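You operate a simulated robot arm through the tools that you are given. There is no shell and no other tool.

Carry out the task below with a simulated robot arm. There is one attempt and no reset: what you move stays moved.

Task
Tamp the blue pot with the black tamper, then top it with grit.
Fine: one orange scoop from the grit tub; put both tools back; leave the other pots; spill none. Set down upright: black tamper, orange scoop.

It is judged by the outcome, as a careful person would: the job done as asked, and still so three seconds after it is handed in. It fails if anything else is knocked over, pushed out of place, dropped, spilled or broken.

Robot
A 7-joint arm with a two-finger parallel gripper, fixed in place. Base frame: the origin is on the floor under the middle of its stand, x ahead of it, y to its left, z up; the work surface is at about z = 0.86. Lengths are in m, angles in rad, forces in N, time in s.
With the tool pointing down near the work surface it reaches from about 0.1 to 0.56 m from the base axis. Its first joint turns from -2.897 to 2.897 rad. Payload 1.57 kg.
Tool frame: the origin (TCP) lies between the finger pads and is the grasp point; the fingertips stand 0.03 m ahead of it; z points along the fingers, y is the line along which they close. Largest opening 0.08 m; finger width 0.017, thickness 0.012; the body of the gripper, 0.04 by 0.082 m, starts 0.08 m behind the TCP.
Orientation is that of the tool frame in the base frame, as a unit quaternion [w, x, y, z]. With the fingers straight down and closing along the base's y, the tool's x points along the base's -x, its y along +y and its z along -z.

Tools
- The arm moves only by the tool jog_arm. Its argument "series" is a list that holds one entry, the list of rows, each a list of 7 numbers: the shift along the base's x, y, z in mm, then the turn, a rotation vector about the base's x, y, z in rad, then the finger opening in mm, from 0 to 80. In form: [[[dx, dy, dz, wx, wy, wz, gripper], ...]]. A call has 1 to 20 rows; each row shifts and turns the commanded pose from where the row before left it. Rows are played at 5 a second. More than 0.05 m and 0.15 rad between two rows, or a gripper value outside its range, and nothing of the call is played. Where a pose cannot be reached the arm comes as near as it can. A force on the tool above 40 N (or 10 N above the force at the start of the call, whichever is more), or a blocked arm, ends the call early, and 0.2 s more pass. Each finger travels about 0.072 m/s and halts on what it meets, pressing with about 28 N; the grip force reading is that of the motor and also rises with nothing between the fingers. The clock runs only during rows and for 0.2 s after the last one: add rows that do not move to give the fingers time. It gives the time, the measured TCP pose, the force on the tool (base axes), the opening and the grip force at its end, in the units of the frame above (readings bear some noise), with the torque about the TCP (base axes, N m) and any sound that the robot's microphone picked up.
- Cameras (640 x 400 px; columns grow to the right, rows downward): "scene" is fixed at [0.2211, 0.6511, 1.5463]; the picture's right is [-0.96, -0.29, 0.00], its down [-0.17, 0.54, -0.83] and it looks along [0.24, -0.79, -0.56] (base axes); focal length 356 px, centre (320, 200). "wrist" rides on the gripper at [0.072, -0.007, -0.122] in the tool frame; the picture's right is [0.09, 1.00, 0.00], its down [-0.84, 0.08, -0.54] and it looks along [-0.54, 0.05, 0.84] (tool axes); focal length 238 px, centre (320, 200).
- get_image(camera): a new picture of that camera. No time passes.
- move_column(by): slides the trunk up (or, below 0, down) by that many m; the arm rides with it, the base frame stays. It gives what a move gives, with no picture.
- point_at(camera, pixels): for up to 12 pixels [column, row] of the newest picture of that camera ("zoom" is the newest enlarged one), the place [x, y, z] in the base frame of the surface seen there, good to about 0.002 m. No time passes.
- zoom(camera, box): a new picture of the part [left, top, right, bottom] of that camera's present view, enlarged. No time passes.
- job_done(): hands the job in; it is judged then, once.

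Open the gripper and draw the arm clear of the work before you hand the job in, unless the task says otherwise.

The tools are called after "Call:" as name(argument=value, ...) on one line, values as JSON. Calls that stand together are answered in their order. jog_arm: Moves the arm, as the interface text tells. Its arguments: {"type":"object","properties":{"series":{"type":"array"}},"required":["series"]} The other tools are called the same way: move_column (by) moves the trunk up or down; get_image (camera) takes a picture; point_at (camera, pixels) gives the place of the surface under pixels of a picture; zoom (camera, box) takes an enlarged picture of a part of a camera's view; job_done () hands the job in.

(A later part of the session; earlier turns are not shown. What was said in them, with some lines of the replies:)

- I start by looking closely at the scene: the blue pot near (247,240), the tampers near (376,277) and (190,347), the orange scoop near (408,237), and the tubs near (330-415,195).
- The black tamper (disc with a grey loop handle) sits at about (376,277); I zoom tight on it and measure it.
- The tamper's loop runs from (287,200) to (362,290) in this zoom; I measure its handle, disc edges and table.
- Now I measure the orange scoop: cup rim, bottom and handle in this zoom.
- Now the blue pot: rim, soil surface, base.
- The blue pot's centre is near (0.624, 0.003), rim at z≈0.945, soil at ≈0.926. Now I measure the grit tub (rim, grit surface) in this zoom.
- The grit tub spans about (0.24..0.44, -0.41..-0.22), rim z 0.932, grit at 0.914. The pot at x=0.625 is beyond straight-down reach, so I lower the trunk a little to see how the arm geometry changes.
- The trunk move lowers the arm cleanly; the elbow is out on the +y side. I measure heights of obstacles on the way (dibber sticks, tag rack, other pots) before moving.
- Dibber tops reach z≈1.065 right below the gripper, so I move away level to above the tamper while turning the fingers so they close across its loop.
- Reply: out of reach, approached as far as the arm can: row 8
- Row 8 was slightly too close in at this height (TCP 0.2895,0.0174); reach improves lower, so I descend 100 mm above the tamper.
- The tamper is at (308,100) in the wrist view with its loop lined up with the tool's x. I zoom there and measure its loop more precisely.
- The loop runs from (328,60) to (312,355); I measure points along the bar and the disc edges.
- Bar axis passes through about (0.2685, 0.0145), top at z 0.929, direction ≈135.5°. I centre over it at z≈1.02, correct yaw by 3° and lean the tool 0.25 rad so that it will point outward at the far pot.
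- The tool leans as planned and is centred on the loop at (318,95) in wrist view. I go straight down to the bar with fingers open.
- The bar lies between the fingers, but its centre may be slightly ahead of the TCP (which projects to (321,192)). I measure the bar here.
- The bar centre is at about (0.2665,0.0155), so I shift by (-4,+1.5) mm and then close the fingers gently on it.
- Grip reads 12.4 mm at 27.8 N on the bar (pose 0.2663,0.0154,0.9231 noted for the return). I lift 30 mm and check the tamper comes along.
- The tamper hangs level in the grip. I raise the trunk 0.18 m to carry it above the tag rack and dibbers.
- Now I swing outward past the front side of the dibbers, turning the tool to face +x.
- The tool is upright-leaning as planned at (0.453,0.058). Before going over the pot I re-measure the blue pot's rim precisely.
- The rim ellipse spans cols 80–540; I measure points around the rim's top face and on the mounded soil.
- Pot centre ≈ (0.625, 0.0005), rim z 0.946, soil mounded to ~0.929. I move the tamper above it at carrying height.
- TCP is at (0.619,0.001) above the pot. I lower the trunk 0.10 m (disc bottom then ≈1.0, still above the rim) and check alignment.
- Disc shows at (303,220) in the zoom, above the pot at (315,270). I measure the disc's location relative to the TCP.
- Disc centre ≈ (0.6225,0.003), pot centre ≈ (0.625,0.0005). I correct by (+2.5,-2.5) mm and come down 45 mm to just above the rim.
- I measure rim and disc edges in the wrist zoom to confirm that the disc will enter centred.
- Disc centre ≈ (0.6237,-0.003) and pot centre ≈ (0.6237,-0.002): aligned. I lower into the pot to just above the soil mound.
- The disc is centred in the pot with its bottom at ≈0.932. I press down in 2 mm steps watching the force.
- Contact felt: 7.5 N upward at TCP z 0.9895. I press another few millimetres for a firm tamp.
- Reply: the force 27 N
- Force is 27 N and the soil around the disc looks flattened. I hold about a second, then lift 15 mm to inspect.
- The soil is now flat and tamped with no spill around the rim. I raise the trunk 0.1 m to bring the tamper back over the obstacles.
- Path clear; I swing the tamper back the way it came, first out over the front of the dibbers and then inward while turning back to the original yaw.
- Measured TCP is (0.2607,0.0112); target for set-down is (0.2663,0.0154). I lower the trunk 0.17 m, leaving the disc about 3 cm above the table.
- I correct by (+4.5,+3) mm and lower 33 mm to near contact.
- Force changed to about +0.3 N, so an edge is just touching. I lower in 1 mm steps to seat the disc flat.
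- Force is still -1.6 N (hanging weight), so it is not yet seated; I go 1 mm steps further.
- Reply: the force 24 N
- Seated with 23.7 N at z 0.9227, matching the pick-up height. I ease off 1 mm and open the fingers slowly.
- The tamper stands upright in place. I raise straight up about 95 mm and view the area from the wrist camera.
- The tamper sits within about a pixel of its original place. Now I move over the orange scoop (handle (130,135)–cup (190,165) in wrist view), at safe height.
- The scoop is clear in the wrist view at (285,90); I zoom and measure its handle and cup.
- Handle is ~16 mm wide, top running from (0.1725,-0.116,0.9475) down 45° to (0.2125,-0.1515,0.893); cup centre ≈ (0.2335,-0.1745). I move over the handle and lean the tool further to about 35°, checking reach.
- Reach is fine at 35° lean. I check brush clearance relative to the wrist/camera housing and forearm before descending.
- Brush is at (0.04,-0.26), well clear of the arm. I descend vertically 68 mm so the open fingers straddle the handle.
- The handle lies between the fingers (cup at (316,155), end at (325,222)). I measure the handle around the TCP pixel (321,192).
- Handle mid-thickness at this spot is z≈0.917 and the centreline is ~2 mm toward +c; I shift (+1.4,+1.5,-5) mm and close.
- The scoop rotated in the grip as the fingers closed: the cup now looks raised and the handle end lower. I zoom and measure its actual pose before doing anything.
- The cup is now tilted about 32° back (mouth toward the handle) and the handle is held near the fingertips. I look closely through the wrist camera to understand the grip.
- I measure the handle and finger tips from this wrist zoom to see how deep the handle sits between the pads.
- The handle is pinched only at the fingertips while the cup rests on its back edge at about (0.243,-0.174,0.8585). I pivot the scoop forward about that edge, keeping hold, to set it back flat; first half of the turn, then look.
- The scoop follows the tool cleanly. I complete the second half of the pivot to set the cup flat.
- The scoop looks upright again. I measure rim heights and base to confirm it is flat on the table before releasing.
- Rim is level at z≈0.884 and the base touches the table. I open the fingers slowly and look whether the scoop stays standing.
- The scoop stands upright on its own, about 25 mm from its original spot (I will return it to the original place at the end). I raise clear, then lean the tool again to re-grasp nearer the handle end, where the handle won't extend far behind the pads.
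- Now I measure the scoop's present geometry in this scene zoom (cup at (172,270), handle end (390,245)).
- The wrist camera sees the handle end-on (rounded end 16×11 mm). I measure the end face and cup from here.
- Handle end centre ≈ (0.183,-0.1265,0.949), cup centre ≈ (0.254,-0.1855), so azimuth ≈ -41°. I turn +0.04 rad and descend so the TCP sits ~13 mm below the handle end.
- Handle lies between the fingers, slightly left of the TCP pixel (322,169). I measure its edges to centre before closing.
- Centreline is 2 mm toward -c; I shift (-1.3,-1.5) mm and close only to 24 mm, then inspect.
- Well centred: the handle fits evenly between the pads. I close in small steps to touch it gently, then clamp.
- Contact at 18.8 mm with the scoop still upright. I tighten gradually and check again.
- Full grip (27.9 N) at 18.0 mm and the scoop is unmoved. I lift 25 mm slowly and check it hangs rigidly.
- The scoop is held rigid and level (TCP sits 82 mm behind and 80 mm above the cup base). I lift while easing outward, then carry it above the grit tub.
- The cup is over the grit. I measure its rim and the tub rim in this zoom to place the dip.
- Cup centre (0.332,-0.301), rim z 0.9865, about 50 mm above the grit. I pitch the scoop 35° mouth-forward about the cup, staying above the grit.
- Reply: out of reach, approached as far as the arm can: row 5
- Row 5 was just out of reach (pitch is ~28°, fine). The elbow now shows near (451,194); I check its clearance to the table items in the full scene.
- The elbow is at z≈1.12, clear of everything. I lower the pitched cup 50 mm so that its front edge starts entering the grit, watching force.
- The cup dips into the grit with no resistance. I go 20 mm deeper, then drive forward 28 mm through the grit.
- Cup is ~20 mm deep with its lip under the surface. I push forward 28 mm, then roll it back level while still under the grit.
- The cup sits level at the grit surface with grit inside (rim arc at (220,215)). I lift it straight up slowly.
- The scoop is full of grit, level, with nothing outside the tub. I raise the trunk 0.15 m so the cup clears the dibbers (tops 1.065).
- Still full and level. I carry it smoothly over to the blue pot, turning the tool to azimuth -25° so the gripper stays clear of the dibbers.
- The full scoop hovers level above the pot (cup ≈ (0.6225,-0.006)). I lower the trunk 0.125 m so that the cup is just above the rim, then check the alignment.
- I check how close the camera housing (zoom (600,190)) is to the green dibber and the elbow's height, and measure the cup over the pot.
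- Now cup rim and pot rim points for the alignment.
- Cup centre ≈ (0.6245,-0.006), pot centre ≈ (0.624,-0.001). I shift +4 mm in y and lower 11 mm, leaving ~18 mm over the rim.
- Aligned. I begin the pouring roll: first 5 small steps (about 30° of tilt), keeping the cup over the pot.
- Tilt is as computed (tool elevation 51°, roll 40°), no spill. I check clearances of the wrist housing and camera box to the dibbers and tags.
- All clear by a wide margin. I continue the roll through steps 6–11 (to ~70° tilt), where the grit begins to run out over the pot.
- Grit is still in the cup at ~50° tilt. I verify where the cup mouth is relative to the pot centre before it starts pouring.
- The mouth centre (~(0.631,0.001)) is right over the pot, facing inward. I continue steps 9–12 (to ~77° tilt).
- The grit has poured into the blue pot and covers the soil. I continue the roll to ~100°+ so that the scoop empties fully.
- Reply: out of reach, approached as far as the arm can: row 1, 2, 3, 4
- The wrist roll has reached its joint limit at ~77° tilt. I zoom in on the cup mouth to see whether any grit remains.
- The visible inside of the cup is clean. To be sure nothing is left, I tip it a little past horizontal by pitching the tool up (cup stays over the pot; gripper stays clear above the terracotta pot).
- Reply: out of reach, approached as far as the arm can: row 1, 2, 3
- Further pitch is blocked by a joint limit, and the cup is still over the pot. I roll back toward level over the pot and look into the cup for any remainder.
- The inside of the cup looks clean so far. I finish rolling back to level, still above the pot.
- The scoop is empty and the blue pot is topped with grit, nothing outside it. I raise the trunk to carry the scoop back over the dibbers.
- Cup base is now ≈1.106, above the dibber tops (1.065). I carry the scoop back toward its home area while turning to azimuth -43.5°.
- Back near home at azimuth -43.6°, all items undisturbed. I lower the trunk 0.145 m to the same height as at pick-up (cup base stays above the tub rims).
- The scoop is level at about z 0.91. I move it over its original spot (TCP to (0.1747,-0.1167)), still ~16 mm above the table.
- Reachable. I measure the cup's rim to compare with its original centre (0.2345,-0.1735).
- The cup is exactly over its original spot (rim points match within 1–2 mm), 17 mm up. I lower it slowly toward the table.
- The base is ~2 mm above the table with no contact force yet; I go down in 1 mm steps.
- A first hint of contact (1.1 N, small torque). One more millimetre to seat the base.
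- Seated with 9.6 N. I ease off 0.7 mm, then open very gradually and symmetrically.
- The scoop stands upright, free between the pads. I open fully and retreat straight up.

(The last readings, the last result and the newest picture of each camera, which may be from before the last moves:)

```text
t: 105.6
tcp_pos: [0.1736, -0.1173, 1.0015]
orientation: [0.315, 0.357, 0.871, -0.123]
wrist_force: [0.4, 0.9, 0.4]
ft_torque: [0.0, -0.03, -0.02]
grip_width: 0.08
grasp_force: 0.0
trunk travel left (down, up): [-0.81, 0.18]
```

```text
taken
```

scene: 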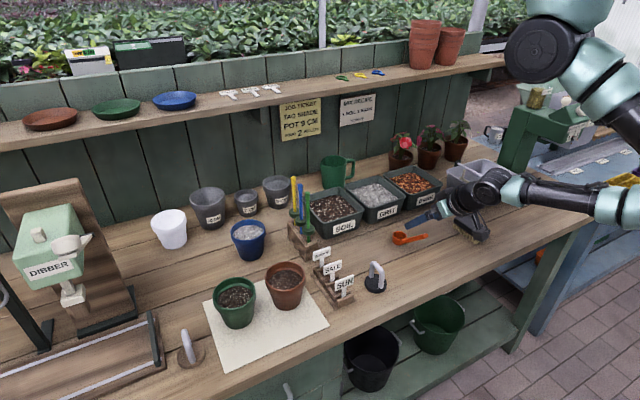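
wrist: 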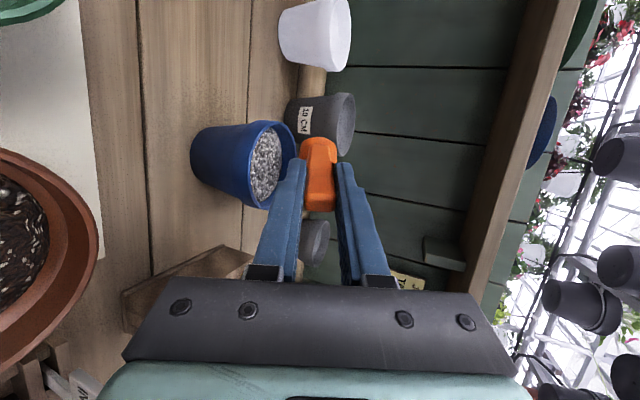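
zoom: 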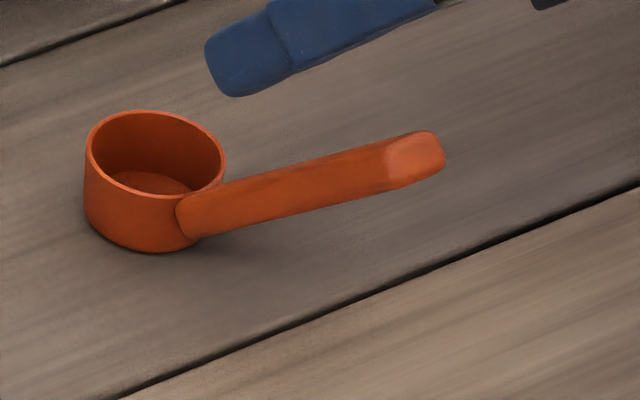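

The scoop is back in its original place, upright. I raise the trunk to draw the arm clear of the work and then inspect everything.

Call:
move_column(by=0.17)

Call:
get_image(camera="scene")

Call:
zoom(camera="scene", box=[280, 150, 520, 300])

Call:
zoom(camera="scene", box=[140, 170, 380, 320])

```text
t: 107.5
tcp_pos: [0.1731, -0.116, 1.1714]
orientation: [0.315, 0.357, 0.871, -0.123]
wrist_force: [-0.3, 0.3, -1.1]
ft_torque: [-0.01, 0.0, 0.02]
grip_width: 0.0799
grasp_force: 0.0
trunk travel left (down, up): [-0.98, 0.01]
```

```text
taken
```

scene: 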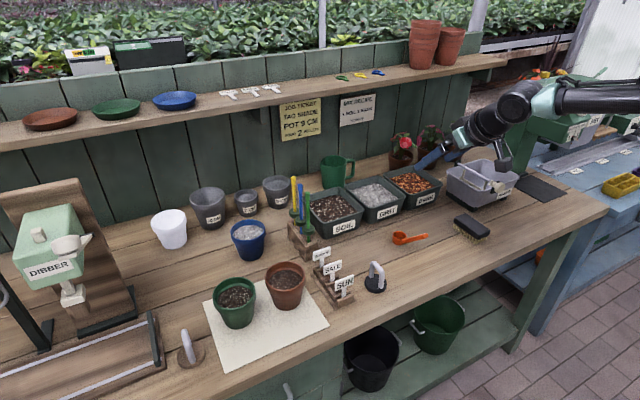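

```text
2.67 times, centred on (400, 225) of scene
```

zoom: 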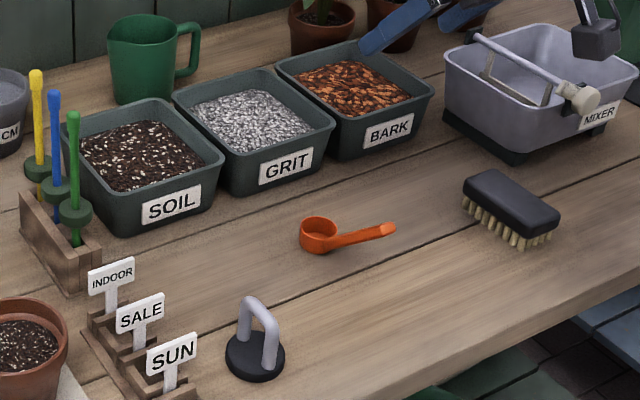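

```text
2.67 times, centred on (260, 245) of scene
```

zoom: 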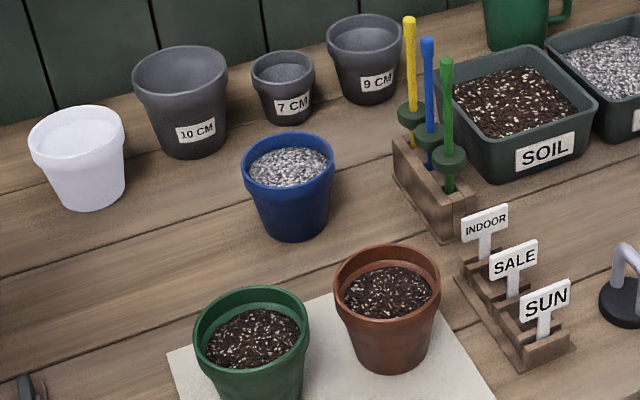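

All checks out: the blue pot is tamped and covered with grit, the tamper and scoop stand upright in their original places, the other pots are untouched, and nothing is spilled. The gripper is open and clear, so I hand the job in.

Call:
job_done()

```text
The job is handed in.
```

The blue pot is tamped with the black tamper and topped with one scoop of grit from the grit tub. I handed the job in and have not seen the judgement.

- **Tamping:** I pressed the soil down at about 27 N and held it for about a second. It looked flat afterwards.
- **Grit:** The scoop went in full and came back level and empty. I saw no spill around the pot, the tub or on the table.
- **Tools:** Both stand upright in their original places, within about 1–2 mm by the camera.
- **Other pots:** They looked undisturbed in the last pictures.

My first grip on the scoop failed. As the fingers closed, the empty scoop tipped back about 30° and slid roughly 25 mm. I set it flat again, took a new grip nearer the end of the handle, and returned it to its original spot at the end.
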